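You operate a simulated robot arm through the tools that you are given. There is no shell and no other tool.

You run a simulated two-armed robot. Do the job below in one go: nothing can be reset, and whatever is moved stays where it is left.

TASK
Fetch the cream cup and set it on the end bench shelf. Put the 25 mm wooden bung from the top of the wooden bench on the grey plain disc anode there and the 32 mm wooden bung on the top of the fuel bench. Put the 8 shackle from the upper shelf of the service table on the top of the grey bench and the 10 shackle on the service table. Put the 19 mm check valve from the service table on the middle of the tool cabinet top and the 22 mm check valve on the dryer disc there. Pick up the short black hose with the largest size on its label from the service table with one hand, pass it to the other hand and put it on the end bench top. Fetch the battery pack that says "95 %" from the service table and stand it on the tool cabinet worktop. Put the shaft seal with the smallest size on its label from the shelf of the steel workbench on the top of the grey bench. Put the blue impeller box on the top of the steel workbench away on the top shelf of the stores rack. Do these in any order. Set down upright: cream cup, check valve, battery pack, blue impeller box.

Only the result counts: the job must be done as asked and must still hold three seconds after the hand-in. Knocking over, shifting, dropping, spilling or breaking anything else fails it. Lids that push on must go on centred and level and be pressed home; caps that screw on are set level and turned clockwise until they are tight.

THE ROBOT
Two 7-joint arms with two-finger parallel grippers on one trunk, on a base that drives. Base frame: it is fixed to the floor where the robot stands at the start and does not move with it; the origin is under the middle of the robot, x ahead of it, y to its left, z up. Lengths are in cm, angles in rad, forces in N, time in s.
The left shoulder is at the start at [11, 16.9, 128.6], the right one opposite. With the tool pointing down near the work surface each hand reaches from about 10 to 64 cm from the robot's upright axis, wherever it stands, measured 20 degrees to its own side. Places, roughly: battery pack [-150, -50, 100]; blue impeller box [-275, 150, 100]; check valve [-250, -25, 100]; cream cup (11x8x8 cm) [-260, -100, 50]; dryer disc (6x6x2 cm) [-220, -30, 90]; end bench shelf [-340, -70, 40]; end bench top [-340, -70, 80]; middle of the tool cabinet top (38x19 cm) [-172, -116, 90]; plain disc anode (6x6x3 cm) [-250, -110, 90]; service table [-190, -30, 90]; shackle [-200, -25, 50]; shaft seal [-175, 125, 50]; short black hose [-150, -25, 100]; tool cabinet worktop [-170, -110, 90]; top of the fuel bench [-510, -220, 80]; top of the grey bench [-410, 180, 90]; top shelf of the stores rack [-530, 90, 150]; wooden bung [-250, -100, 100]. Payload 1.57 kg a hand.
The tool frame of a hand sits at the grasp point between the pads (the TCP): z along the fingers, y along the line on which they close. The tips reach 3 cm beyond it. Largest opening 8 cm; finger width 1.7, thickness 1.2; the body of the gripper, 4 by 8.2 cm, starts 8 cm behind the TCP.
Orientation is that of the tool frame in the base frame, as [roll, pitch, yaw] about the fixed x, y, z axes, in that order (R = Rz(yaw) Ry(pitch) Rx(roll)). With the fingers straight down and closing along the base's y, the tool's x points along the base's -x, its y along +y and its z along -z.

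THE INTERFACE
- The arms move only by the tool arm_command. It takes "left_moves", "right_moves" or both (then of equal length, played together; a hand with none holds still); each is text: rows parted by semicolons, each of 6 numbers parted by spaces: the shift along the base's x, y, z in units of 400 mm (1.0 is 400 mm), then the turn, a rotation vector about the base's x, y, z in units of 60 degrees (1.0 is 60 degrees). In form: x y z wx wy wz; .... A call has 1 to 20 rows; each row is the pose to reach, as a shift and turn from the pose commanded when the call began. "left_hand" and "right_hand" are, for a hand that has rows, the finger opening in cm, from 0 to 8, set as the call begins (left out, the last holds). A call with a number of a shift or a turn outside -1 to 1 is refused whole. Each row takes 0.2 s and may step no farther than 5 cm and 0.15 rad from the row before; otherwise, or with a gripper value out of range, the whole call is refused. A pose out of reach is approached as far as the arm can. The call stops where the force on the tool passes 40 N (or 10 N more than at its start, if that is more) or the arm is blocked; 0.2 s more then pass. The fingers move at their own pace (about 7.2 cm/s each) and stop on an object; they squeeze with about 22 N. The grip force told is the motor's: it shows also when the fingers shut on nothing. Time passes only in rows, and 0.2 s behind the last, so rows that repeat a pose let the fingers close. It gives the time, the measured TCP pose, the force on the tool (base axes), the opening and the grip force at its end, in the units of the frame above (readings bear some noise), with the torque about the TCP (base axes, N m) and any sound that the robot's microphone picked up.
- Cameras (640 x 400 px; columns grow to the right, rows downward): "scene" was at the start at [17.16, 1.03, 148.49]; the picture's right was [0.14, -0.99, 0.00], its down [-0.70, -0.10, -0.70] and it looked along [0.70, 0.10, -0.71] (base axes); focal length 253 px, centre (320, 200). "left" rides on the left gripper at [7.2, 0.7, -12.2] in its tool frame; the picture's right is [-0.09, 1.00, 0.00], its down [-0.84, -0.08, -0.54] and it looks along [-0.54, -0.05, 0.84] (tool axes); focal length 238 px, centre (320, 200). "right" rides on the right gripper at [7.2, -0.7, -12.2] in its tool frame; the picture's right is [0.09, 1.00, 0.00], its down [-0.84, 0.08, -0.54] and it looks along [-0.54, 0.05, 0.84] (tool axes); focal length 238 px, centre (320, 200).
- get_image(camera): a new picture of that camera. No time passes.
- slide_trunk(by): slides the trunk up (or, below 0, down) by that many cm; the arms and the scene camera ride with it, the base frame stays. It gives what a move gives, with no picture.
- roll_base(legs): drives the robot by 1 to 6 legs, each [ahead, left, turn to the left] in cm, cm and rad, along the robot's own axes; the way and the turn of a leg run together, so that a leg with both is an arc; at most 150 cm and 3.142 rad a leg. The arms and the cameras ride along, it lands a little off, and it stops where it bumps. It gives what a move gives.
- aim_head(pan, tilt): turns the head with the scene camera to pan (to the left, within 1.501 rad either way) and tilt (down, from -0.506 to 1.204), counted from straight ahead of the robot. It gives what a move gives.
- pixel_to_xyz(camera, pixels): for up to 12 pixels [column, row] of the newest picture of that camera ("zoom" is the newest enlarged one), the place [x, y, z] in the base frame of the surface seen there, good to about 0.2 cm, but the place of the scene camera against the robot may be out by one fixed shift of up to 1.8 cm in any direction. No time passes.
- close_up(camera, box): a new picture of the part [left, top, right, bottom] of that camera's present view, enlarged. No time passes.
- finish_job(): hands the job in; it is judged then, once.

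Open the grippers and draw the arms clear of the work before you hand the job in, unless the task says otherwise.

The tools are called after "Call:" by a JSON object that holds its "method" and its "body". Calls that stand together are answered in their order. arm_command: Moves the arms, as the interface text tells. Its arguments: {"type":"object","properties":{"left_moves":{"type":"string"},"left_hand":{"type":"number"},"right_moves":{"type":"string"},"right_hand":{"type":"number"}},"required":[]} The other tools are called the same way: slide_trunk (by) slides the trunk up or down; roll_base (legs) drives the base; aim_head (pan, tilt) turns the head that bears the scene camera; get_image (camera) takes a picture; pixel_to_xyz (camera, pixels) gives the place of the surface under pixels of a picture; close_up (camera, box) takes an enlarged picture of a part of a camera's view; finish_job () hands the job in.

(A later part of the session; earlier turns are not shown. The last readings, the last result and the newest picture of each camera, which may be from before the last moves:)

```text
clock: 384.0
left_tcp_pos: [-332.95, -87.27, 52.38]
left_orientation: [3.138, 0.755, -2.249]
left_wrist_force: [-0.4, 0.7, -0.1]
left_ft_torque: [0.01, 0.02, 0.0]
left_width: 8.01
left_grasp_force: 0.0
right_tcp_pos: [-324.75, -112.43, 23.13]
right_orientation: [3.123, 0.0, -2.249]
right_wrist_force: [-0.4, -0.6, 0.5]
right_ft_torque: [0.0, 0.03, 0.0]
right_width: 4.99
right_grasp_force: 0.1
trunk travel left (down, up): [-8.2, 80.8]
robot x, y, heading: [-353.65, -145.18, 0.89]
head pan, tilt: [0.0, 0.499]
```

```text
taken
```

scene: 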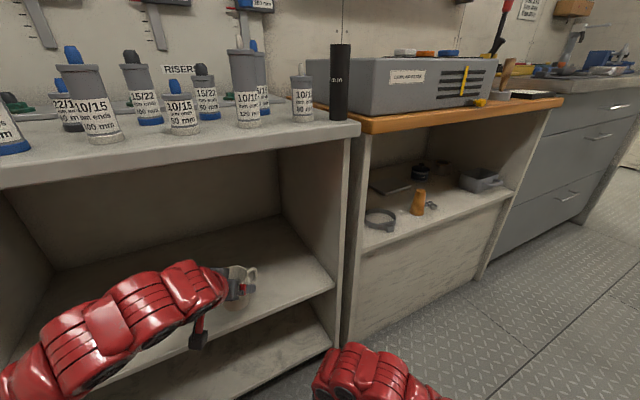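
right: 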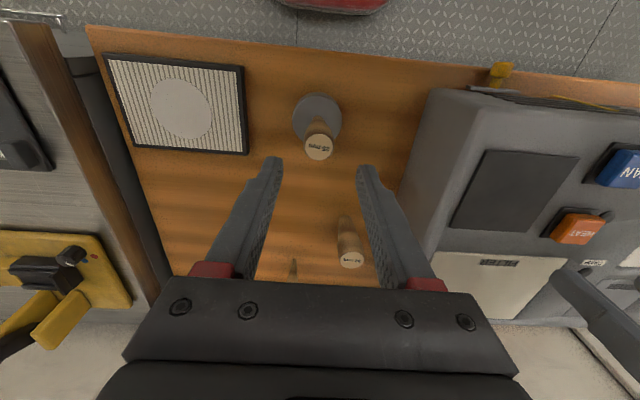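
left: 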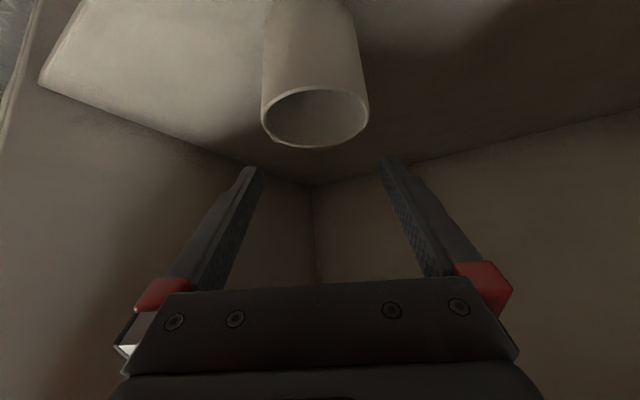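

The cup stands on the end bench shelf. I back out 35 cm, turn to face the benches squarely, and raise the trunk.

Call:
{"method": "roll_base", "body": {"legs": [[-38, 0, 0]]}}

Call:
{"method": "get_image", "body": {"camera": "scene"}}

Call:
{"method": "roll_base", "body": {"legs": [[0, 0, 0.492]]}}

Call:
{"method": "slide_trunk", "body": {"by": 40}}

Call:
{"method": "slide_trunk", "body": {"by": 40}}

```text
clock: 386.4
left_tcp_pos: [-357.25, -117.53, 52.49]
left_orientation: [3.139, 0.755, -2.252]
left_wrist_force: [-0.5, -0.5, 0.1]
left_ft_torque: [0.01, -0.01, 0.0]
left_width: 8.0
left_grasp_force: 0.0
right_tcp_pos: [-348.97, -142.71, 23.1]
right_orientation: [3.125, 0.001, -2.253]
right_wrist_force: [-0.3, -0.1, 0.0]
right_ft_torque: [-0.01, -0.03, -0.03]
right_width: 4.99
right_grasp_force: 0.0
trunk travel left (down, up): [-8.2, 80.8]
robot x, y, heading: [-378.68, -175.8, 0.89]
head pan, tilt: [0.0, 0.499]
```

```text
taken
```

scene: 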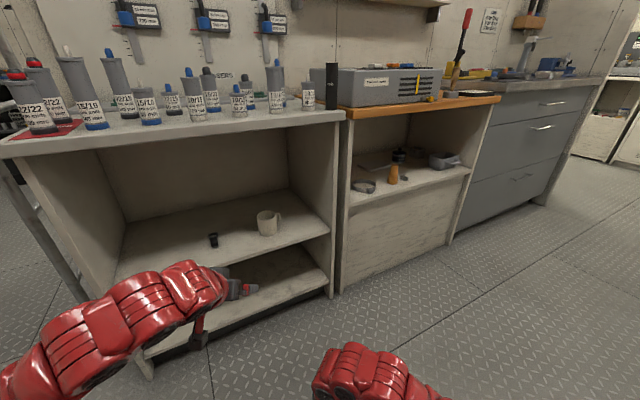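

```text
clock: 388.3
left_tcp_pos: [-388.06, -114.53, 52.43]
left_orientation: [3.138, 0.753, -1.746]
left_wrist_force: [-0.6, -0.8, -0.1]
left_ft_torque: [0.03, 0.03, 0.06]
left_width: 7.98
left_grasp_force: 0.1
right_tcp_pos: [-368.44, -132.72, 23.14]
right_orientation: [3.122, 0.0, -1.746]
right_wrist_force: [-0.4, -0.7, 0.3]
right_ft_torque: [0.01, 0.02, -0.01]
right_width: 5.0
right_grasp_force: 0.1
trunk travel left (down, up): [-8.2, 80.8]
robot x, y, heading: [-378.22, -175.44, 1.402]
head pan, tilt: [0.0, 0.499]
```

```text
clock: 392.1
left_tcp_pos: [-387.85, -114.47, 92.46]
left_orientation: [3.139, 0.754, -1.747]
left_wrist_force: [0.1, 0.0, 0.1]
left_ft_torque: [-0.01, 0.0, -0.01]
left_width: 7.97
left_grasp_force: 0.0
right_tcp_pos: [-368.44, -132.62, 63.21]
right_orientation: [3.123, 0.0, -1.745]
right_wrist_force: [-0.3, 0.5, 0.3]
right_ft_torque: [0.02, -0.02, 0.0]
right_width: 5.01
right_grasp_force: 0.1
trunk travel left (down, up): [-48.2, 40.8]
robot x, y, heading: [-378.5, -175.5, 1.4]
head pan, tilt: [0.0, 0.499]
```

```text
clock: 395.9
left_tcp_pos: [-387.89, -114.4, 132.43]
left_orientation: [3.138, 0.753, -1.747]
left_wrist_force: [1.1, -0.8, -0.5]
left_ft_torque: [0.0, -0.01, 0.02]
left_width: 7.97
left_grasp_force: 0.0
right_tcp_pos: [-368.56, -132.61, 103.15]
right_orientation: [3.122, -0.002, -1.745]
right_wrist_force: [0.3, 0.4, 0.4]
right_ft_torque: [0.0, -0.04, 0.0]
right_width: 5.01
right_grasp_force: 0.1
trunk travel left (down, up): [-88.2, 0.8]
robot x, y, heading: [-378.28, -175.9, 1.398]
head pan, tilt: [0.0, 0.499]
```

The cup is upright on the end bench shelf. I bring the left hand down to straight-down and strafe right to the 32 mm bung.

Call:
{"method": "arm_command", "body": {"left_moves": "0 0 -0.09 -0.101 0.0175 0; 0 0 -0.18 -0.202 0.035 0; 0 0 -0.27 -0.303 0.0525 0; 0 0 -0.36 -0.405 0.07 0; 0 0 -0.45 -0.506 0.0875 0; 0 0 -0.54 -0.607 0.105 0; 0 0 -0.63 -0.708 0.1223 0", "left_hand": 6}}

Call:
{"method": "roll_base", "body": {"legs": [[0, 0, -0.014], [0, -104, 0]]}}

Call:
{"method": "aim_head", "body": {"pan": 0, "tilt": 0.65}}

Call:
{"method": "get_image", "body": {"camera": "scene"}}

```text
clock: 397.5
left_tcp_pos: [-387.91, -114.3, 107.17]
left_orientation: [-3.141, -0.001, -1.745]
left_wrist_force: [0.6, 0.9, 0.7]
left_ft_torque: [-0.01, 0.0, -0.01]
left_width: 6.0
left_grasp_force: 0.0
right_tcp_pos: [-368.6, -132.53, 103.09]
right_orientation: [3.123, 0.0, -1.746]
right_wrist_force: [-0.1, 0.5, -0.1]
right_ft_torque: [-0.01, 0.01, 0.01]
right_width: 5.02
right_grasp_force: 0.1
trunk travel left (down, up): [-88.2, 0.8]
robot x, y, heading: [-378.08, -175.6, 1.398]
head pan, tilt: [0.0, 0.499]
```

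```text
clock: 403.2
left_tcp_pos: [-286.05, -133.91, 107.32]
left_orientation: [3.141, 0.003, -1.772]
left_wrist_force: [-0.3, 0.0, -0.2]
left_ft_torque: [0.0, -0.03, 0.03]
left_width: 6.01
left_grasp_force: 0.1
right_tcp_pos: [-267.08, -152.52, 103.14]
right_orientation: [3.122, -0.001, -1.771]
right_wrist_force: [0.3, 0.5, -0.4]
right_ft_torque: [0.02, -0.01, -0.01]
right_width: 5.04
right_grasp_force: 0.0
trunk travel left (down, up): [-88.2, 0.8]
robot x, y, heading: [-277.9, -195.43, 1.367]
head pan, tilt: [0.0, 0.499]
```

```text
clock: 403.9
left_tcp_pos: [-285.94, -133.86, 107.34]
left_orientation: [3.141, 0.003, -1.77]
left_wrist_force: [0.3, 0.4, 0.8]
left_ft_torque: [0.0, -0.03, 0.02]
left_width: 5.98
left_grasp_force: 0.1
right_tcp_pos: [-266.91, -152.64, 103.18]
right_orientation: [3.123, 0.001, -1.772]
right_wrist_force: [-1.2, 0.1, -0.1]
right_ft_torque: [-0.02, 0.03, -0.01]
right_width: 5.01
right_grasp_force: 0.2
trunk travel left (down, up): [-88.2, 0.8]
robot x, y, heading: [-277.88, -195.04, 1.372]
head pan, tilt: [0.0, 0.649]
```

```text
taken
```

scene: 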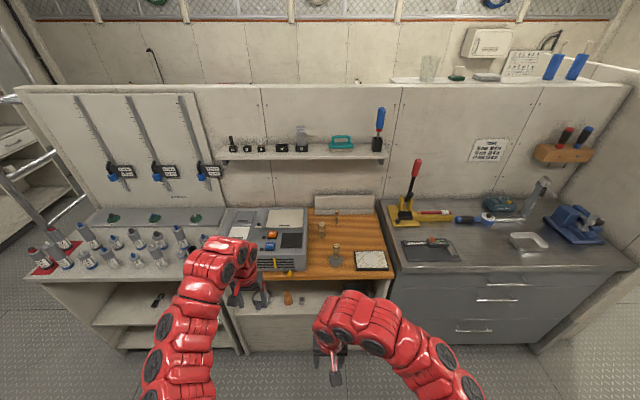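

I retract the left hand 10 cm and drive left 7, forward 50 so the right hand can take the 32 mm bung.

Call:
{"method": "arm_command", "body": {"left_moves": "-0.0167 -0.0817 0 0 0 0; -0.033 -0.163 0 0 0 0; -0.05 -0.245 0 0 0 0"}}

Call:
{"method": "roll_base", "body": {"legs": [[0, 0, 0.014], [0, 6, 0], [50, 0, 0]]}}

Call:
{"method": "get_image", "body": {"camera": "right"}}

Call:
{"method": "get_image", "body": {"camera": "scene"}}

```text
clock: 404.7
left_tcp_pos: [-286.23, -144.3, 107.34]
left_orientation: [-3.138, 0.01, -1.772]
left_wrist_force: [0.4, 0.5, -0.4]
left_ft_torque: [0.02, -0.01, 0.02]
left_width: 5.99
left_grasp_force: 0.2
left hand out of reach, approached as far as the arm can: row 1, 2, 3
right_tcp_pos: [-267.05, -152.73, 103.14]
right_orientation: [3.12, 0.002, -1.772]
right_wrist_force: [-0.4, -0.2, 0.6]
right_ft_torque: [-0.01, 0.03, 0.01]
right_width: 5.0
right_grasp_force: 0.1
trunk travel left (down, up): [-88.2, 0.8]
robot x, y, heading: [-277.89, -195.06, 1.37]
head pan, tilt: [0.0, 0.649]
```

```text
clock: 408.5
left_tcp_pos: [-283.14, -95.09, 107.24]
left_orientation: [-3.138, 0.01, -1.766]
left_wrist_force: [-0.6, 0.0, 0.6]
left_ft_torque: [0.01, 0.01, -0.03]
left_width: 6.0
left_grasp_force: 0.1
right_tcp_pos: [-263.89, -103.44, 103.15]
right_orientation: [3.124, 0.002, -1.768]
right_wrist_force: [0.6, -0.4, 0.5]
right_ft_torque: [0.0, -0.01, -0.02]
right_width: 5.0
right_grasp_force: 0.1
trunk travel left (down, up): [-88.2, 0.8]
robot x, y, heading: [-274.41, -145.8, 1.374]
head pan, tilt: [0.0, 0.649]
```

```text
taken
```

right: 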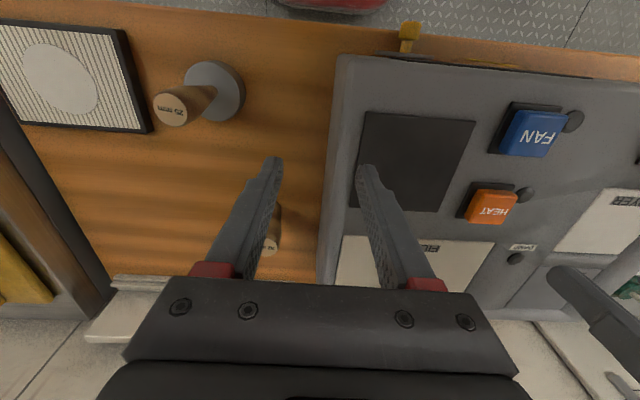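

```text
taken
```

scene: 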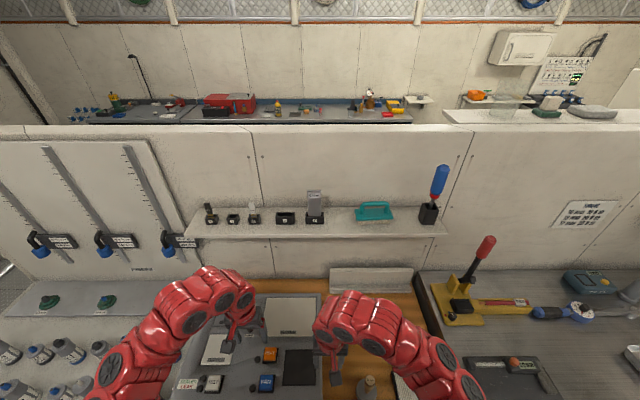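

I measure the panel's right edge near the bung and the bung itself.

Call:
{"method": "pixel_to_xyz", "body": {"camera": "right", "pixels": [[340, 230], [336, 180], [345, 100], [318, 240], [322, 270], [275, 245], [280, 215], [190, 100], [300, 200]]}}

Call:
{"method": "pixel_to_xyz", "body": {"camera": "scene", "pixels": [[325, 215], [190, 225], [440, 230], [300, 235], [380, 270], [350, 300]]}}

```text
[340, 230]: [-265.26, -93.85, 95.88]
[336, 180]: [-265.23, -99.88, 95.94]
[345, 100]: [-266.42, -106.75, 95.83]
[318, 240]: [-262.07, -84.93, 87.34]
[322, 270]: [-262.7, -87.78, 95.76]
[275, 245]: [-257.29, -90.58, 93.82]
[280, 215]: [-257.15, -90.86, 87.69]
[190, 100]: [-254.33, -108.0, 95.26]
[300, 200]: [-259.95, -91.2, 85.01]
```

```text
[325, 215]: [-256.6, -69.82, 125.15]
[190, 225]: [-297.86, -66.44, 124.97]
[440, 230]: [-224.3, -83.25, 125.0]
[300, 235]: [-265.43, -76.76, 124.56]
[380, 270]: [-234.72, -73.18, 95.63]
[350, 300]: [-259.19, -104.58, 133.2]
```

Clearances are fine (panel edge x≈−263, bung at −256.2). I move the right hand above the 32 mm bung.

Call:
{"method": "arm_command", "body": {"right_moves": "0.048 0.079 0 0 0 0; 0.096 0.158 0 0 0 0; 0.144 0.238 0 0 0 0; 0.1925 0.3175 0 0 0 0", "right_hand": 5.4}}

Call:
{"method": "get_image", "body": {"camera": "right"}}

```text
clock: 409.5
left_tcp_pos: [-283.17, -94.95, 107.23]
left_orientation: [-3.137, 0.006, -1.765]
left_wrist_force: [0.1, -0.2, 0.3]
left_ft_torque: [0.0, -0.02, 0.0]
left_width: 5.99
left_grasp_force: 0.0
right_tcp_pos: [-255.99, -90.66, 103.21]
right_orientation: [3.124, 0.0, -1.767]
right_wrist_force: [-0.5, -0.5, 0.2]
right_ft_torque: [0.02, 0.03, 0.01]
right_width: 5.4
right_grasp_force: 0.0
trunk travel left (down, up): [-88.2, 0.8]
robot x, y, heading: [-274.83, -145.95, 1.379]
head pan, tilt: [0.0, 0.649]
```

```text
taken
```

right: 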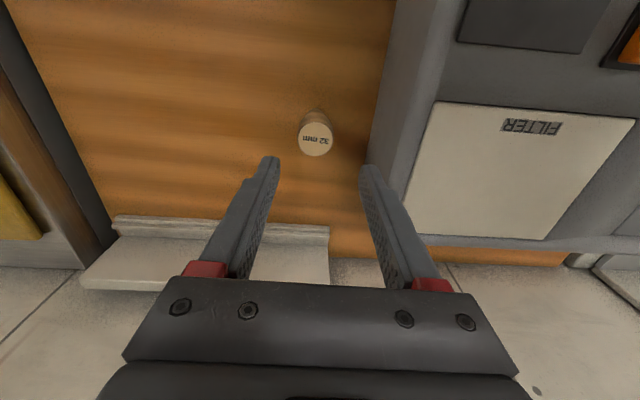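

Aligned (316,139). I descend to z≈91.6 and close.

Call:
{"method": "arm_command", "body": {"right_moves": "0.005 0 -0.08 0 0 0; 0.005 0 -0.16 0 0 0; 0.005 0 -0.24 0 0 0; 0.005 0 -0.29 0 0 0"}}

Call:
{"method": "get_image", "body": {"camera": "right"}}

```text
clock: 410.5
left_tcp_pos: [-283.11, -94.82, 107.28]
left_orientation: [-3.139, 0.009, -1.765]
left_wrist_force: [0.4, -0.5, 0.4]
left_ft_torque: [0.01, 0.01, 0.01]
left_width: 6.0
left_grasp_force: 0.1
right_tcp_pos: [-255.75, -90.37, 91.66]
right_orientation: [3.126, 0.003, -1.765]
right_wrist_force: [0.0, -0.4, 0.0]
right_ft_torque: [-0.01, 0.01, 0.0]
right_width: 5.41
right_grasp_force: 0.1
trunk travel left (down, up): [-88.2, 0.8]
robot x, y, heading: [-274.54, -145.8, 1.378]
head pan, tilt: [0.0, 0.649]
```

```text
taken
```

right: 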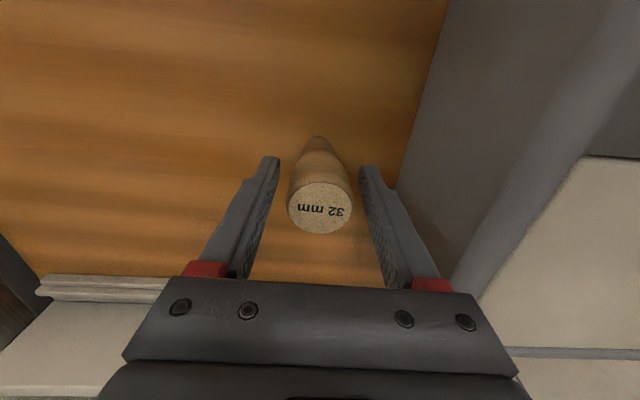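

The 32 mm bung is centred. I close the right hand and lift 12 cm.

Call:
{"method": "arm_command", "body": {"right_moves": "0 0 0 0 0 0; 0 0 0 0 0 0; 0 0 0 0 0 0; 0 0 0 0 0 0", "right_hand": 1}}

Call:
{"method": "arm_command", "body": {"right_moves": "0 0 0.08 0 0 0; 0 0 0.16 0 0 0; 0 0 0.24 0 0 0; 0 0 0.29 0 0 0"}}

Call:
{"method": "get_image", "body": {"camera": "right"}}

```text
clock: 411.5
left_tcp_pos: [-283.28, -94.91, 107.15]
left_orientation: [-3.139, 0.009, -1.767]
left_wrist_force: [0.0, 0.1, 0.4]
left_ft_torque: [0.03, 0.0, -0.01]
left_width: 6.0
left_grasp_force: 0.1
right_tcp_pos: [-255.73, -90.41, 91.68]
right_orientation: [3.122, 0.001, -1.769]
right_wrist_force: [0.3, -1.0, -0.2]
right_ft_torque: [0.02, -0.03, 0.01]
right_width: 3.48
right_grasp_force: 21.5
trunk travel left (down, up): [-88.2, 0.8]
robot x, y, heading: [-274.58, -146.16, 1.376]
head pan, tilt: [0.0, 0.649]
```

```text
clock: 412.5
left_tcp_pos: [-283.17, -95.0, 107.23]
left_orientation: [-3.138, 0.01, -1.768]
left_wrist_force: [0.1, 1.0, 0.1]
left_ft_torque: [0.01, 0.01, -0.01]
left_width: 6.0
left_grasp_force: 0.1
right_tcp_pos: [-256.04, -90.79, 103.25]
right_orientation: [3.122, 0.0, -1.768]
right_wrist_force: [0.4, -0.5, 0.5]
right_ft_torque: [0.02, -0.03, 0.02]
right_width: 3.5
right_grasp_force: 21.9
trunk travel left (down, up): [-88.2, 0.8]
robot x, y, heading: [-274.4, -146.6, 1.378]
head pan, tilt: [0.0, 0.649]
```

```text
taken
```

right: 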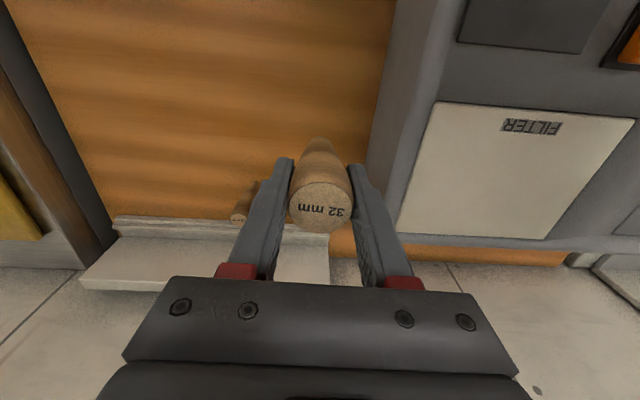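

The 32 mm bung is held. I back off 40 cm, retract the right hand, and travel left along the aisle toward the fuel bench.

Call:
{"method": "roll_base", "body": {"legs": [[-40, 0, 0]]}}

Call:
{"method": "arm_command", "body": {"right_moves": "0.04 -0.085 0 0 0 0; 0.081 -0.17 0 0 0 0; 0.122 -0.255 0 0 0 0; 0.1625 -0.34 0 0 0 0"}}

Call:
{"method": "roll_base", "body": {"legs": [[0, 110, 0], [0, 105, 0]]}}

```text
clock: 414.9
left_tcp_pos: [-290.92, -133.55, 107.29]
left_orientation: [-3.138, 0.006, -1.763]
left_wrist_force: [-0.6, -0.1, 0.2]
left_ft_torque: [0.0, 0.0, 0.0]
left_width: 6.0
left_grasp_force: 0.0
right_tcp_pos: [-263.88, -129.19, 103.18]
right_orientation: [3.122, 0.002, -1.762]
right_wrist_force: [0.7, 0.6, -0.8]
right_ft_torque: [0.02, -0.01, 0.0]
right_width: 3.51
right_grasp_force: 21.7
trunk travel left (down, up): [-88.2, 0.8]
robot x, y, heading: [-282.07, -184.97, 1.381]
head pan, tilt: [0.0, 0.649]
```

```text
clock: 415.9
left_tcp_pos: [-290.93, -133.79, 107.28]
left_orientation: [-3.138, 0.008, -1.763]
left_wrist_force: [-0.2, -0.1, 0.3]
left_ft_torque: [-0.01, 0.01, -0.02]
left_width: 6.01
left_grasp_force: 0.0
right_tcp_pos: [-257.26, -142.96, 103.35]
right_orientation: [3.123, 0.004, -1.761]
right_wrist_force: [0.5, -0.1, -0.1]
right_ft_torque: [0.0, 0.01, 0.03]
right_width: 3.46
right_grasp_force: 22.3
trunk travel left (down, up): [-88.2, 0.8]
robot x, y, heading: [-282.31, -185.04, 1.382]
head pan, tilt: [0.0, 0.649]
```

```text
clock: 426.6
left_tcp_pos: [-503.85, -96.27, 107.19]
left_orientation: [-3.138, 0.009, -1.751]
left_wrist_force: [-0.4, -0.4, 1.0]
left_ft_torque: [0.0, -0.02, 0.01]
left_width: 6.0
left_grasp_force: 0.0
right_tcp_pos: [-470.04, -105.1, 103.27]
right_orientation: [3.123, 0.0, -1.75]
right_wrist_force: [0.0, 0.6, -0.4]
right_ft_torque: [0.02, 0.01, -0.01]
right_width: 3.46
right_grasp_force: 22.9
trunk travel left (down, up): [-88.2, 0.8]
robot x, y, heading: [-494.65, -147.05, 1.388]
head pan, tilt: [0.0, 0.649]
```

I'm at s≈358. I turn clockwise (through the open aisle side) to face the fuel bench and look.

Call:
{"method": "roll_base", "body": {"legs": [[0, 0, -1.57], [0, 0, -1.575]]}}

Call:
{"method": "aim_head", "body": {"pan": 0, "tilt": 0.6}}

Call:
{"method": "get_image", "body": {"camera": "scene"}}

```text
clock: 434.7
left_tcp_pos: [-485.92, -198.28, 107.21]
left_orientation: [-3.137, 0.01, 1.369]
left_wrist_force: [0.4, 0.0, -0.1]
left_ft_torque: [0.03, -0.02, -0.06]
left_width: 5.98
left_grasp_force: 0.1
right_tcp_pos: [-519.62, -188.68, 103.23]
right_orientation: [3.12, 0.002, 1.369]
right_wrist_force: [0.3, 0.7, 0.8]
right_ft_torque: [0.0, -0.01, 0.03]
right_width: 3.47
right_grasp_force: 22.2
trunk travel left (down, up): [-88.2, 0.8]
robot x, y, heading: [-494.52, -147.17, -1.773]
head pan, tilt: [0.0, 0.649]
```

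```text
clock: 435.3
left_tcp_pos: [-485.97, -198.23, 107.22]
left_orientation: [-3.137, 0.007, 1.369]
left_wrist_force: [-0.4, 0.4, 0.2]
left_ft_torque: [-0.01, 0.02, -0.02]
left_width: 5.99
left_grasp_force: 0.1
right_tcp_pos: [-519.65, -188.65, 103.12]
right_orientation: [3.12, 0.001, 1.369]
right_wrist_force: [0.3, -0.5, 0.0]
right_ft_torque: [0.0, -0.03, 0.0]
right_width: 3.48
right_grasp_force: 21.8
trunk travel left (down, up): [-88.2, 0.8]
robot x, y, heading: [-494.59, -147.01, -1.773]
head pan, tilt: [0.0, 0.6]
```

```text
taken
```

scene: 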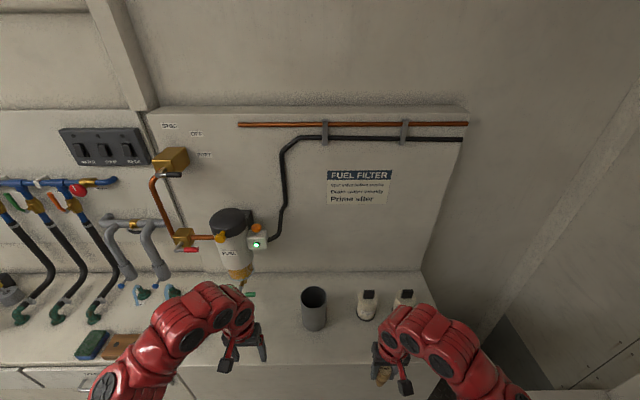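

The fuel bench has a grey beaker at (313,308) and two bottles at right. I measure its top and free area.

Call:
{"method": "pixel_to_xyz", "body": {"camera": "scene", "pixels": [[345, 335], [345, 355], [313, 328], [367, 318], [300, 345], [280, 345], [345, 300], [260, 300], [425, 300], [290, 362], [340, 362], [200, 330]]}}

Call:
{"method": "get_image", "body": {"camera": "right"}}

Call:
{"method": "get_image", "body": {"camera": "left"}}

```text
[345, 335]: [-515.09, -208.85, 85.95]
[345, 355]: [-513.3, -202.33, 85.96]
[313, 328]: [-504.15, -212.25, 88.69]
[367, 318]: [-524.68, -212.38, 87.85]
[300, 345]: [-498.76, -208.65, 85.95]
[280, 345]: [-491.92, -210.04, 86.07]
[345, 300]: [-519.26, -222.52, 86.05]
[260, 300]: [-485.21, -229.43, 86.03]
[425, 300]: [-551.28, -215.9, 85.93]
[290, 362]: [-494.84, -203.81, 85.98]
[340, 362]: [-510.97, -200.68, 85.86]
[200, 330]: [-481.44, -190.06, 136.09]
```

```text
taken
```

right: 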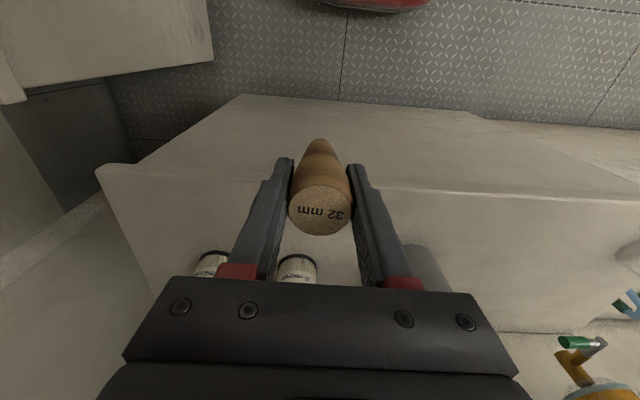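

```text
taken
```

left: 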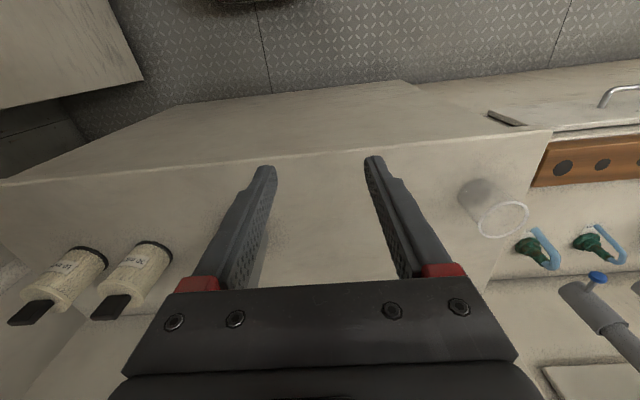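

Bench top z≈84.85; I'll put the bung at about (-514.5,-205.5). I drive forward 8 cm, then move the right hand over the spot.

Call:
{"method": "roll_base", "body": {"legs": [[8, 0, 0]]}}

Call:
{"method": "arm_command", "body": {"right_moves": "0.056 -0.075 0 0 0 0; 0.112 -0.15 0 0 0 0; 0.1675 -0.225 0 0 0 0; 0.1675 -0.225 -0.09 0 0 0"}}

Call:
{"method": "get_image", "body": {"camera": "right"}}

Call:
{"method": "get_image", "body": {"camera": "left"}}

```text
clock: 436.4
left_tcp_pos: [-487.62, -205.6, 107.29]
left_orientation: [-3.137, 0.01, 1.366]
left_wrist_force: [0.1, 0.7, 0.5]
left_ft_torque: [0.0, -0.02, 0.01]
left_width: 6.01
left_grasp_force: 0.1
right_tcp_pos: [-521.25, -195.78, 103.34]
right_orientation: [3.123, 0.002, 1.365]
right_wrist_force: [0.2, 0.9, 0.1]
right_ft_torque: [-0.01, -0.02, -0.03]
right_width: 3.49
right_grasp_force: 22.0
trunk travel left (down, up): [-88.2, 0.8]
robot x, y, heading: [-495.82, -154.46, -1.774]
head pan, tilt: [0.0, 0.6]
```

```text
clock: 437.4
left_tcp_pos: [-487.73, -205.6, 107.2]
left_orientation: [-3.137, 0.009, 1.365]
left_wrist_force: [-0.6, 1.0, 0.2]
left_ft_torque: [-0.02, -0.01, 0.01]
left_width: 5.99
left_grasp_force: 0.1
right_tcp_pos: [-514.4, -205.07, 99.57]
right_orientation: [3.122, 0.003, 1.365]
right_wrist_force: [0.1, 0.2, -0.5]
right_ft_torque: [0.01, -0.03, 0.01]
right_width: 3.5
right_grasp_force: 22.3
trunk travel left (down, up): [-88.2, 0.8]
robot x, y, heading: [-495.79, -154.76, -1.773]
head pan, tilt: [0.0, 0.6]
```

```text
taken
```

right: 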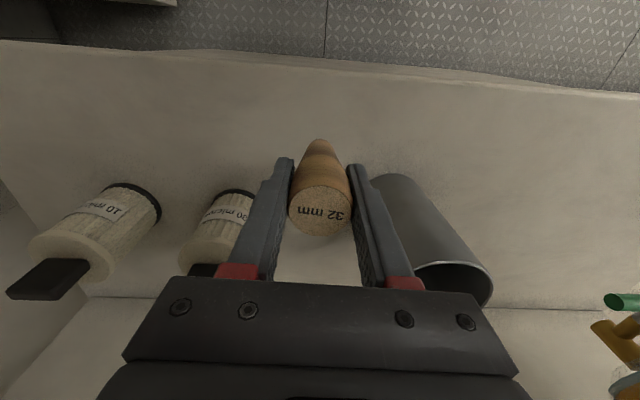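

```text
taken
```

left: 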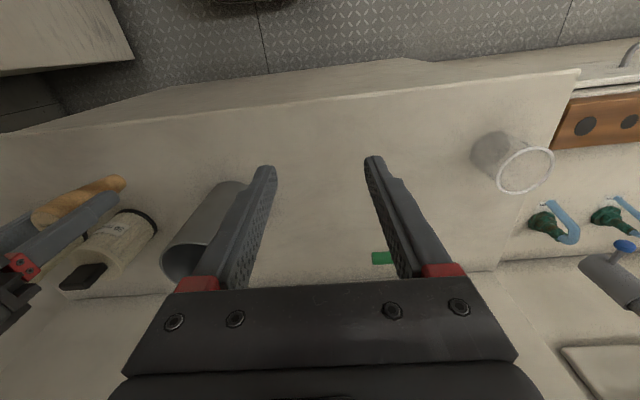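

I check the beaker and bottle surfaces for clearance before lowering.

Call:
{"method": "pixel_to_xyz", "body": {"camera": "right", "pixels": [[380, 180], [400, 200], [415, 270], [450, 262], [245, 200], [230, 230], [320, 120], [430, 180], [490, 285]]}}

Call:
{"method": "pixel_to_xyz", "body": {"camera": "left", "pixels": [[225, 185], [175, 250], [200, 215], [240, 190], [190, 280]]}}

```text
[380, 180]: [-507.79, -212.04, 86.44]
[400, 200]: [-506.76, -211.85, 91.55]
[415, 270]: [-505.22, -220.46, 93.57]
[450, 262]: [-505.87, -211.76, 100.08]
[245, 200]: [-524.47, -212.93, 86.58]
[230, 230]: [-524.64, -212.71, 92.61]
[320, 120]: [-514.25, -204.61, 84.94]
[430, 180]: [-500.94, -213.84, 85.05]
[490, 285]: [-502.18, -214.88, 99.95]
```

```text
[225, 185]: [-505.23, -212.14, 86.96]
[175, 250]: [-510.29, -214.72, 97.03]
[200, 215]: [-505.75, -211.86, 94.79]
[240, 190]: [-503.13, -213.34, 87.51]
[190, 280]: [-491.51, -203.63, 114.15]
```

Clear. I lower 7.8 cm to the bench top and release.

Call:
{"method": "arm_command", "body": {"right_moves": "0 0 -0.07 0 0 0; 0 0 -0.14 0 0 0; 0 0 -0.185 0 0 0; 0 0 -0.195 0 0 0; 0 0 -0.195 0 0 0"}}

Call:
{"method": "arm_command", "body": {"right_moves": "0 0 0 0 0 0; 0 0 0 0 0 0; 0 0 0 0 0 0", "right_hand": 5.5}}

Call:
{"method": "arm_command", "body": {"right_moves": "0 0 0.09 0 0 0; 0 0 0.18 0 0 0; 0 0 0.28 0 0 0"}}

Call:
{"method": "get_image", "body": {"camera": "right"}}

```text
clock: 438.6
left_tcp_pos: [-487.68, -205.73, 107.23]
left_orientation: [-3.139, 0.009, 1.364]
left_wrist_force: [0.2, 0.0, 0.0]
left_ft_torque: [0.02, -0.01, 0.0]
left_width: 6.02
left_grasp_force: 0.1
right_tcp_pos: [-514.6, -205.02, 91.81]
right_orientation: [3.122, 0.003, 1.366]
right_wrist_force: [-0.2, 0.4, -0.9]
right_ft_torque: [-0.01, 0.01, -0.02]
right_width: 3.46
right_grasp_force: 22.0
trunk travel left (down, up): [-88.2, 0.8]
robot x, y, heading: [-495.73, -154.7, -1.782]
head pan, tilt: [0.0, 0.6]
```

```text
clock: 439.4
left_tcp_pos: [-487.85, -205.73, 107.25]
left_orientation: [-3.14, 0.009, 1.364]
left_wrist_force: [0.3, -0.1, -0.2]
left_ft_torque: [-0.01, 0.01, -0.02]
left_width: 5.99
left_grasp_force: 0.0
right_tcp_pos: [-514.68, -205.01, 91.82]
right_orientation: [3.123, 0.004, 1.366]
right_wrist_force: [0.8, 0.6, -0.1]
right_ft_torque: [-0.02, 0.0, -0.01]
right_width: 5.5
right_grasp_force: 0.0
trunk travel left (down, up): [-88.2, 0.8]
robot x, y, heading: [-495.77, -154.53, -1.773]
head pan, tilt: [0.0, 0.6]
```

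```text
clock: 440.2
left_tcp_pos: [-487.75, -205.68, 107.2]
left_orientation: [-3.139, 0.008, 1.365]
left_wrist_force: [0.3, -0.1, 0.5]
left_ft_torque: [-0.03, -0.02, -0.01]
left_width: 6.0
left_grasp_force: 0.2
right_tcp_pos: [-514.66, -204.72, 102.71]
right_orientation: [3.124, 0.001, 1.365]
right_wrist_force: [0.8, -0.1, 0.6]
right_ft_torque: [0.02, 0.01, 0.02]
right_width: 5.48
right_grasp_force: 0.0
trunk travel left (down, up): [-88.2, 0.8]
robot x, y, heading: [-496.09, -154.71, -1.776]
head pan, tilt: [0.0, 0.6]
```

```text
taken
```

right: 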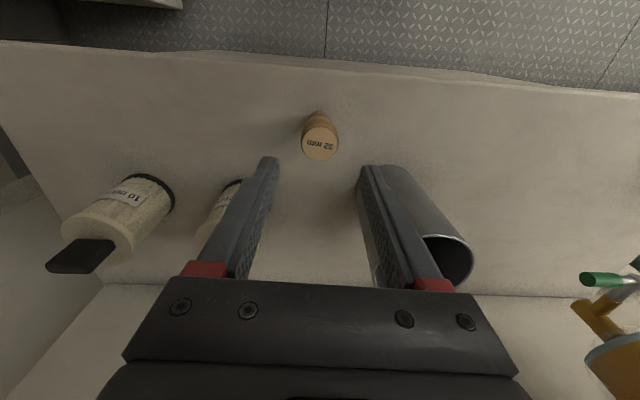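

The 32 mm bung stands on the fuel bench. Now I drive back through the passage to the service table for the 19 mm valve and the 95 % pack.

Call:
{"method": "roll_base", "body": {"legs": [[-12, 0, 0], [0, 0, 0.017], [-90, 4, 0], [-90, 4, 0], [-72, 0, 0]]}}

Call:
{"method": "aim_head", "body": {"pan": 0.6, "tilt": 0.5}}

Call:
{"method": "get_image", "body": {"camera": "scene"}}

```text
clock: 454.1
left_tcp_pos: [-428.15, 54.63, 107.23]
left_orientation: [-3.139, 0.009, 1.394]
left_wrist_force: [1.4, 0.7, 0.0]
left_ft_torque: [0.01, -0.04, 0.01]
left_width: 6.0
left_grasp_force: 0.1
right_tcp_pos: [-455.0, 54.73, 102.6]
right_orientation: [3.121, 0.001, 1.396]
right_wrist_force: [-0.1, -0.4, -0.4]
right_ft_torque: [0.01, -0.02, -0.02]
right_width: 5.51
right_grasp_force: 0.1
trunk travel left (down, up): [-88.2, 0.8]
robot x, y, heading: [-437.93, 105.59, -1.747]
head pan, tilt: [0.0, 0.6]
```

```text
clock: 455.1
left_tcp_pos: [-428.14, 54.58, 107.27]
left_orientation: [-3.137, 0.008, 1.396]
left_wrist_force: [-0.6, 0.9, 0.3]
left_ft_torque: [0.0, 0.05, -0.02]
left_width: 6.01
left_grasp_force: 0.0
right_tcp_pos: [-455.04, 54.67, 102.7]
right_orientation: [3.124, 0.001, 1.395]
right_wrist_force: [-0.1, 1.1, -0.6]
right_ft_torque: [0.0, 0.0, -0.01]
right_width: 5.49
right_grasp_force: 0.0
trunk travel left (down, up): [-88.2, 0.8]
robot x, y, heading: [-438.12, 105.55, -1.746]
head pan, tilt: [0.6, 0.499]
```

```text
taken
```

scene: 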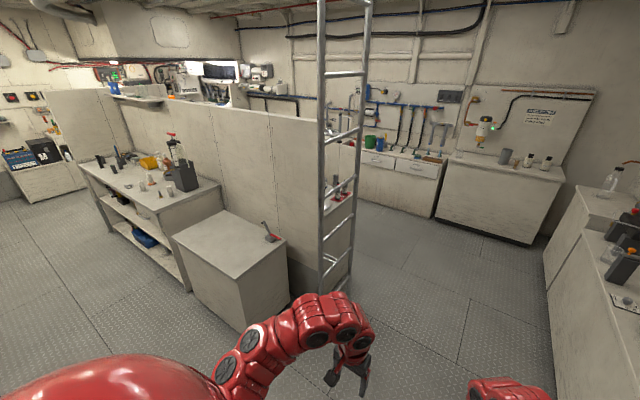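

I strafe left 239 cm along the aisle to stand before the valves.

Call:
{"method": "roll_base", "body": {"legs": [[0, 0, -0.012], [0, 120, 0], [0, 119, 0]]}}

Call:
{"method": "aim_head", "body": {"pan": 0, "tilt": 0.7}}

Call:
{"method": "get_image", "body": {"camera": "scene"}}

```text
clock: 467.1
left_tcp_pos: [-193.78, 13.83, 107.18]
left_orientation: [-3.139, 0.008, 1.399]
left_wrist_force: [-0.4, 0.3, -0.2]
left_ft_torque: [0.0, 0.04, -0.02]
left_width: 6.0
left_grasp_force: 0.0
right_tcp_pos: [-220.58, 13.79, 102.56]
right_orientation: [3.122, 0.001, 1.4]
right_wrist_force: [0.1, -0.7, 0.4]
right_ft_torque: [-0.01, 0.04, -0.01]
right_width: 5.47
right_grasp_force: 0.1
trunk travel left (down, up): [-88.2, 0.8]
robot x, y, heading: [-203.42, 64.81, -1.739]
head pan, tilt: [0.6, 0.499]
```

```text
clock: 468.1
left_tcp_pos: [-193.54, 13.8, 107.26]
left_orientation: [-3.138, 0.009, 1.4]
left_wrist_force: [-0.4, -1.2, -0.1]
left_ft_torque: [0.01, -0.03, -0.03]
left_width: 6.0
left_grasp_force: 0.2
right_tcp_pos: [-220.44, 13.8, 102.57]
right_orientation: [3.123, 0.001, 1.399]
right_wrist_force: [0.5, -0.4, 0.0]
right_ft_torque: [-0.02, 0.02, -0.01]
right_width: 5.51
right_grasp_force: 0.1
trunk travel left (down, up): [-88.2, 0.8]
robot x, y, heading: [-203.83, 64.76, -1.736]
head pan, tilt: [0.0, 0.7]
```

```text
taken
```

scene: 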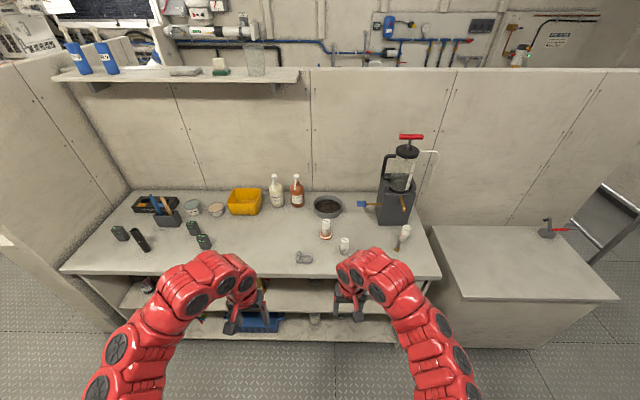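

All items look undisturbed. I square up and move forward 35 cm so the right hand is over the 19 mm valve.

Call:
{"method": "roll_base", "body": {"legs": [[0, 0, -0.02], [34, 0, 0]]}}

Call:
{"method": "get_image", "body": {"camera": "right"}}

Call:
{"method": "get_image", "body": {"camera": "left"}}

```text
clock: 470.6
left_tcp_pos: [-200.61, -19.07, 107.31]
left_orientation: [-3.139, 0.009, 1.387]
left_wrist_force: [0.0, -0.3, -0.9]
left_ft_torque: [0.0, 0.01, 0.0]
left_width: 6.0
left_grasp_force: 0.2
right_tcp_pos: [-227.47, -18.77, 102.88]
right_orientation: [3.124, 0.002, 1.384]
right_wrist_force: [-0.2, -0.4, 1.1]
right_ft_torque: [0.0, 0.0, -0.01]
right_width: 5.52
right_grasp_force: 0.0
trunk travel left (down, up): [-88.2, 0.8]
robot x, y, heading: [-210.05, 31.37, -1.76]
head pan, tilt: [0.0, 0.7]
```

```text
taken
```

right: 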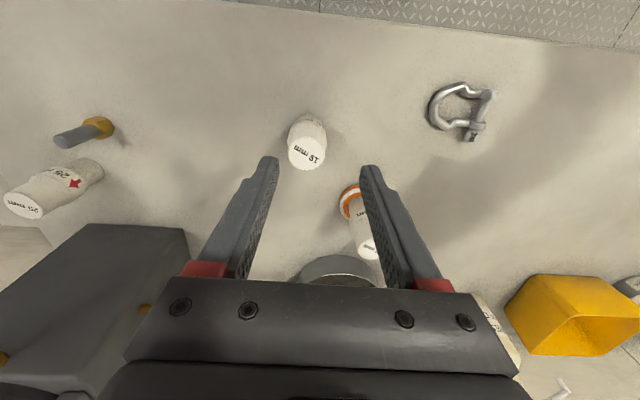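

```text
taken
```

left: 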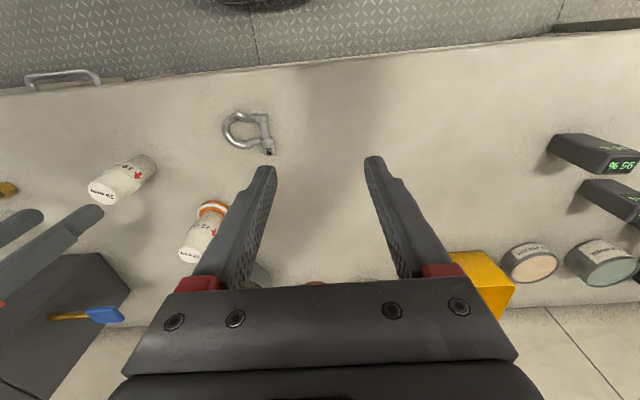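

The 19 mm valve top is at (308,154). I measure it.

Call:
{"method": "pixel_to_xyz", "body": {"camera": "right", "pixels": [[308, 157], [291, 152], [325, 156], [308, 140], [308, 168], [350, 195]]}}

Call:
{"method": "close_up", "body": {"camera": "right", "box": [250, 90, 420, 270]}}

```text
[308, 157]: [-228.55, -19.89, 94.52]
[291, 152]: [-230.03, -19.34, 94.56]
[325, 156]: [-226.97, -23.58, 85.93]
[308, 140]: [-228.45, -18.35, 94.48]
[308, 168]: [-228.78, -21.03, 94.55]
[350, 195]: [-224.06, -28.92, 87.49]
```

```text
2.22 times, centred on (335, 180) of right
```

zoom: 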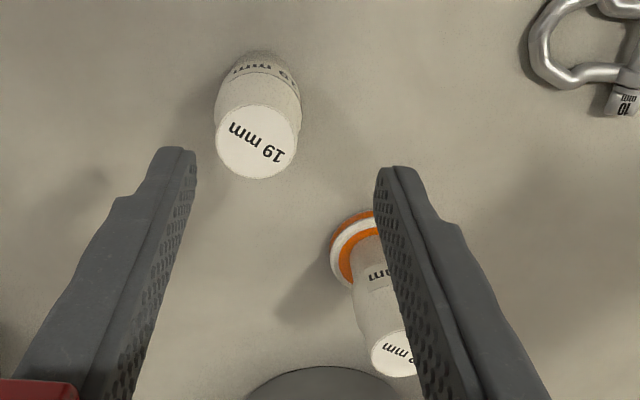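

Valve axis is (-228.7,-19.55). I shift (−1.2,−0.8) and descend to z≈91.

Call:
{"method": "arm_command", "body": {"right_moves": "-0.031 -0.0195 0 0 0 0; -0.031 -0.0195 -0.09 0 0 0; -0.031 -0.0195 -0.18 0 0 0; -0.031 -0.0195 -0.26 0 0 0; -0.031 -0.0195 -0.297 0 0 0", "right_hand": 6}}

Call:
{"method": "get_image", "body": {"camera": "right"}}

```text
clock: 471.8
left_tcp_pos: [-200.6, -19.27, 107.26]
left_orientation: [-3.139, 0.007, 1.386]
left_wrist_force: [-0.5, 0.2, 0.8]
left_ft_torque: [-0.01, 0.01, -0.02]
left_width: 5.99
left_grasp_force: 0.1
right_tcp_pos: [-228.78, -19.53, 90.64]
right_orientation: [3.123, 0.0, 1.386]
right_wrist_force: [0.1, -0.4, -0.5]
right_ft_torque: [0.0, 0.01, 0.02]
right_width: 6.0
right_grasp_force: 0.0
trunk travel left (down, up): [-88.2, 0.8]
robot x, y, heading: [-209.9, 31.59, -1.756]
head pan, tilt: [0.0, 0.7]
```

```text
taken
```

right: 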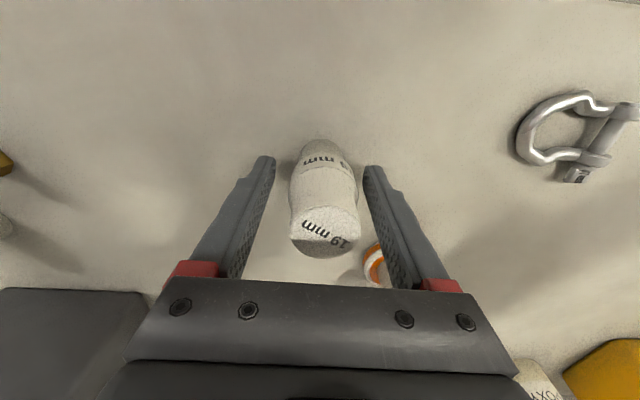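

The valve is centred. I close the right hand and lift 14 cm.

Call:
{"method": "arm_command", "body": {"right_moves": "0 0 0 0 0 0; 0 0 0 0 0 0; 0 0 0 0 0 0; 0 0 0 0 0 0", "right_hand": 1}}

Call:
{"method": "arm_command", "body": {"right_moves": "0 0 0.08 0 0 0; 0 0 0.16 0 0 0; 0 0 0.24 0 0 0; 0 0 0.32 0 0 0"}}

Call:
{"method": "get_image", "body": {"camera": "right"}}

```text
clock: 472.8
left_tcp_pos: [-200.62, -19.2, 107.27]
left_orientation: [-3.138, 0.01, 1.386]
left_wrist_force: [-0.5, 0.3, 0.1]
left_ft_torque: [0.02, -0.03, 0.02]
left_width: 6.01
left_grasp_force: 0.0
right_tcp_pos: [-228.89, -19.58, 90.77]
right_orientation: [3.121, 0.001, 1.384]
right_wrist_force: [0.0, 0.3, -0.7]
right_ft_torque: [0.01, -0.02, 0.02]
right_width: 3.9
right_grasp_force: 21.9
trunk travel left (down, up): [-88.2, 0.8]
robot x, y, heading: [-209.8, 31.82, -1.754]
head pan, tilt: [0.0, 0.7]
```

```text
clock: 473.8
left_tcp_pos: [-200.52, -19.2, 107.24]
left_orientation: [-3.139, 0.008, 1.382]
left_wrist_force: [1.6, -0.4, -0.5]
left_ft_torque: [-0.01, -0.01, 0.01]
left_width: 6.01
left_grasp_force: 0.0
right_tcp_pos: [-228.76, -19.87, 103.62]
right_orientation: [3.122, 0.003, 1.384]
right_wrist_force: [0.3, -0.1, -1.0]
right_ft_torque: [0.0, 0.05, -0.02]
right_width: 3.92
right_grasp_force: 22.3
trunk travel left (down, up): [-88.2, 0.8]
robot x, y, heading: [-209.91, 31.76, -1.756]
head pan, tilt: [0.0, 0.7]
```

```text
taken
```

right: 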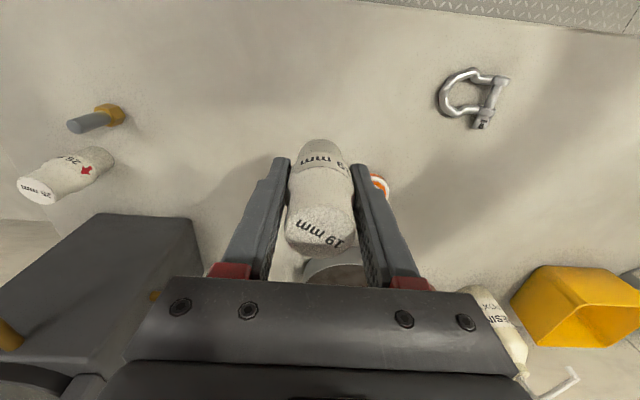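

Valve held. I strafe left 36 cm to bring the left hand near the 95 % pack.

Call:
{"method": "roll_base", "body": {"legs": [[0, 36, 0]]}}

Call:
{"method": "get_image", "body": {"camera": "left"}}

```text
clock: 476.1
left_tcp_pos: [-165.63, -25.46, 107.2]
left_orientation: [-3.138, 0.009, 1.394]
left_wrist_force: [0.6, 0.7, 0.1]
left_ft_torque: [-0.01, -0.02, 0.0]
left_width: 6.01
left_grasp_force: 0.1
right_tcp_pos: [-193.77, -26.33, 103.53]
right_orientation: [3.123, 0.002, 1.394]
right_wrist_force: [0.0, -0.6, -0.5]
right_ft_torque: [0.01, 0.0, 0.0]
right_width: 3.88
right_grasp_force: 21.8
trunk travel left (down, up): [-88.2, 0.8]
robot x, y, heading: [-175.12, 25.14, -1.744]
head pan, tilt: [0.0, 0.7]
```

```text
taken
```

left: 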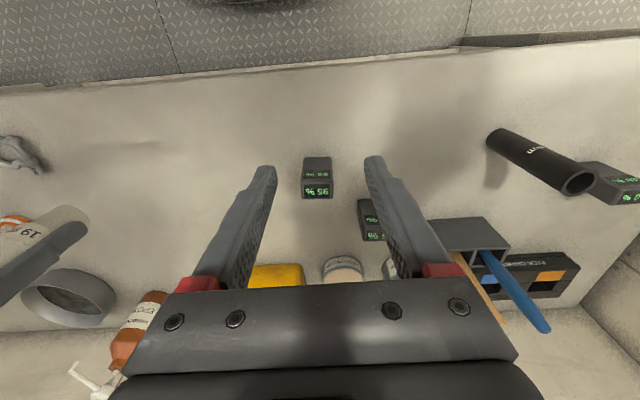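

The 95 % pack is at (316,178) between the left fingers. I zoom and measure.

Call:
{"method": "close_up", "body": {"camera": "left", "box": [270, 140, 400, 250]}}

Call:
{"method": "pixel_to_xyz", "body": {"camera": "left", "pixels": [[317, 190], [303, 184], [332, 183], [303, 198], [331, 196], [317, 170], [305, 160], [330, 160], [370, 230], [365, 205]]}}

```text
3.64 times, centred on (335, 195) of left
```

zoom: 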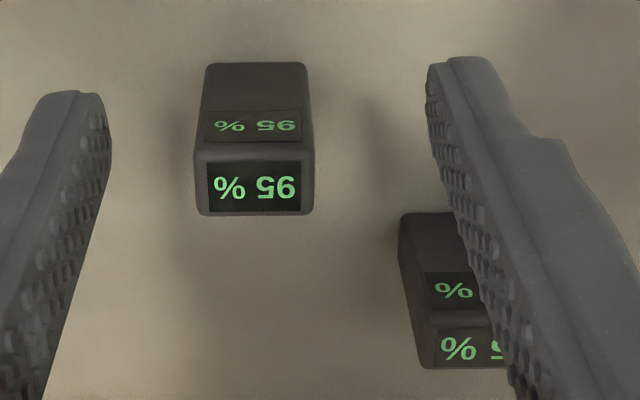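

```text
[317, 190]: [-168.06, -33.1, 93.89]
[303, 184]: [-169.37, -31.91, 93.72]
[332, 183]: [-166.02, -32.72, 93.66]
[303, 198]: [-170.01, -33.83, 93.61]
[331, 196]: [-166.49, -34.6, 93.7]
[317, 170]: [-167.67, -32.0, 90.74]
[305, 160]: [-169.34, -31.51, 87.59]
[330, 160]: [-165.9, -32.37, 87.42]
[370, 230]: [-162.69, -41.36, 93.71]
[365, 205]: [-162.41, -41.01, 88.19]
```

The 95 % pack's centre is (-167.97,-33.27), top z 93.8. I move the left hand over it and descend to z≈91.

Call:
{"method": "arm_command", "body": {"left_moves": "-0.03 -0.098 0 0 0 0; -0.0585 -0.195 0 0 0 0; -0.0585 -0.195 -0.1 0 0 0; -0.0585 -0.195 -0.2 0 0 0", "left_hand": 6}}

Call:
{"method": "get_image", "body": {"camera": "left"}}

```text
clock: 477.1
left_tcp_pos: [-168.28, -33.19, 99.44]
left_orientation: [-3.139, 0.006, 1.391]
left_wrist_force: [0.3, -0.4, -0.3]
left_ft_torque: [0.02, 0.01, -0.01]
left_width: 6.0
left_grasp_force: 0.1
left hand out of reach, approached as far as the arm can: row 1
right_tcp_pos: [-193.75, -26.39, 103.47]
right_orientation: [3.122, 0.0, 1.394]
right_wrist_force: [-0.6, 0.3, 0.5]
right_ft_torque: [0.0, 0.01, 0.01]
right_width: 3.89
right_grasp_force: 22.1
trunk travel left (down, up): [-88.2, 0.8]
robot x, y, heading: [-175.11, 25.59, -1.743]
head pan, tilt: [0.0, 0.7]
```

```text
taken
```

left: 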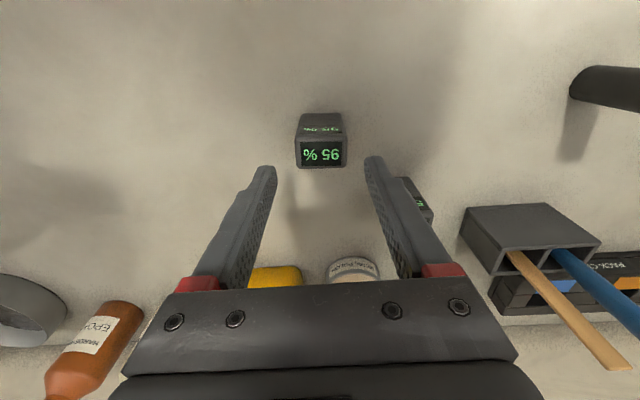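

Well aligned (321,153). I descend 8.4 cm and close the left hand.

Call:
{"method": "arm_command", "body": {"left_moves": "0.003 0.004 -0.07 0 0 0; 0.003 0.004 -0.14 0 0 0; 0.003 0.004 -0.21 0 0 0"}}

Call:
{"method": "get_image", "body": {"camera": "left"}}

```text
clock: 477.9
left_tcp_pos: [-168.16, -32.9, 90.98]
left_orientation: [-3.14, 0.009, 1.394]
left_wrist_force: [-0.6, 0.4, 0.0]
left_ft_torque: [0.0, -0.03, 0.0]
left_width: 6.01
left_grasp_force: 0.0
right_tcp_pos: [-193.66, -26.32, 103.54]
right_orientation: [3.122, 0.001, 1.395]
right_wrist_force: [-0.4, 0.8, -0.5]
right_ft_torque: [-0.04, -0.02, 0.02]
right_width: 3.91
right_grasp_force: 22.4
trunk travel left (down, up): [-88.2, 0.8]
robot x, y, heading: [-175.51, 25.42, -1.744]
head pan, tilt: [0.0, 0.7]
```

```text
taken
```

left: 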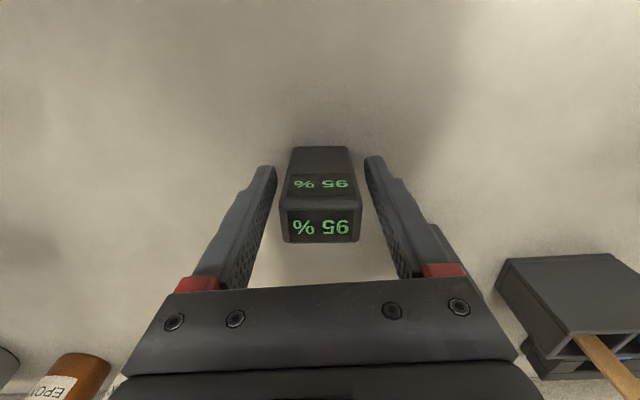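

Call:
{"method": "arm_command", "body": {"left_moves": "0 0 0 0 0 0; 0 0 0 0 0 0; 0 0 0 0 0 0; 0 0 0 0 0 0", "left_hand": 1}}

Call:
{"method": "arm_command", "body": {"left_moves": "0 0 0.09 0 0 0; 0 0 0.18 0 0 0; 0 0 0.27 0 0 0; 0 0 0.36 0 0 0"}}

Call:
{"method": "get_image", "body": {"camera": "left"}}

```text
clock: 478.9
left_tcp_pos: [-168.05, -32.89, 90.96]
left_orientation: [-3.138, 0.008, 1.396]
left_wrist_force: [0.3, -0.3, 0.3]
left_ft_torque: [-0.02, -0.01, 0.02]
left_width: 4.18
left_grasp_force: 22.0
right_tcp_pos: [-193.65, -26.4, 103.43]
right_orientation: [3.122, 0.002, 1.395]
right_wrist_force: [0.5, 0.9, -1.1]
right_ft_torque: [0.02, 0.0, 0.0]
right_width: 3.89
right_grasp_force: 22.0
trunk travel left (down, up): [-88.2, 0.8]
robot x, y, heading: [-175.39, 25.21, -1.741]
head pan, tilt: [0.0, 0.7]
```

```text
clock: 479.9
left_tcp_pos: [-167.93, -33.34, 105.34]
left_orientation: [-3.139, 0.006, 1.397]
left_wrist_force: [-0.5, 0.2, -1.3]
left_ft_torque: [-0.03, -0.03, 0.0]
left_width: 4.16
left_grasp_force: 21.7
right_tcp_pos: [-193.68, -26.39, 103.47]
right_orientation: [3.122, 0.002, 1.394]
right_wrist_force: [0.5, -0.2, -0.6]
right_ft_torque: [0.02, 0.01, -0.02]
right_width: 3.9
right_grasp_force: 22.5
trunk travel left (down, up): [-88.2, 0.8]
robot x, y, heading: [-175.12, 25.2, -1.744]
head pan, tilt: [0.0, 0.7]
```

```text
taken
```

left: 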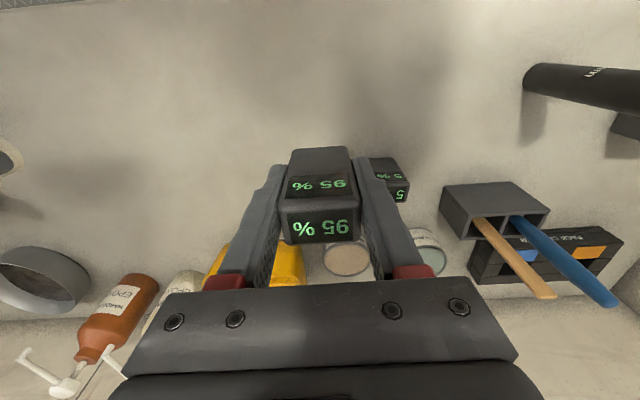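

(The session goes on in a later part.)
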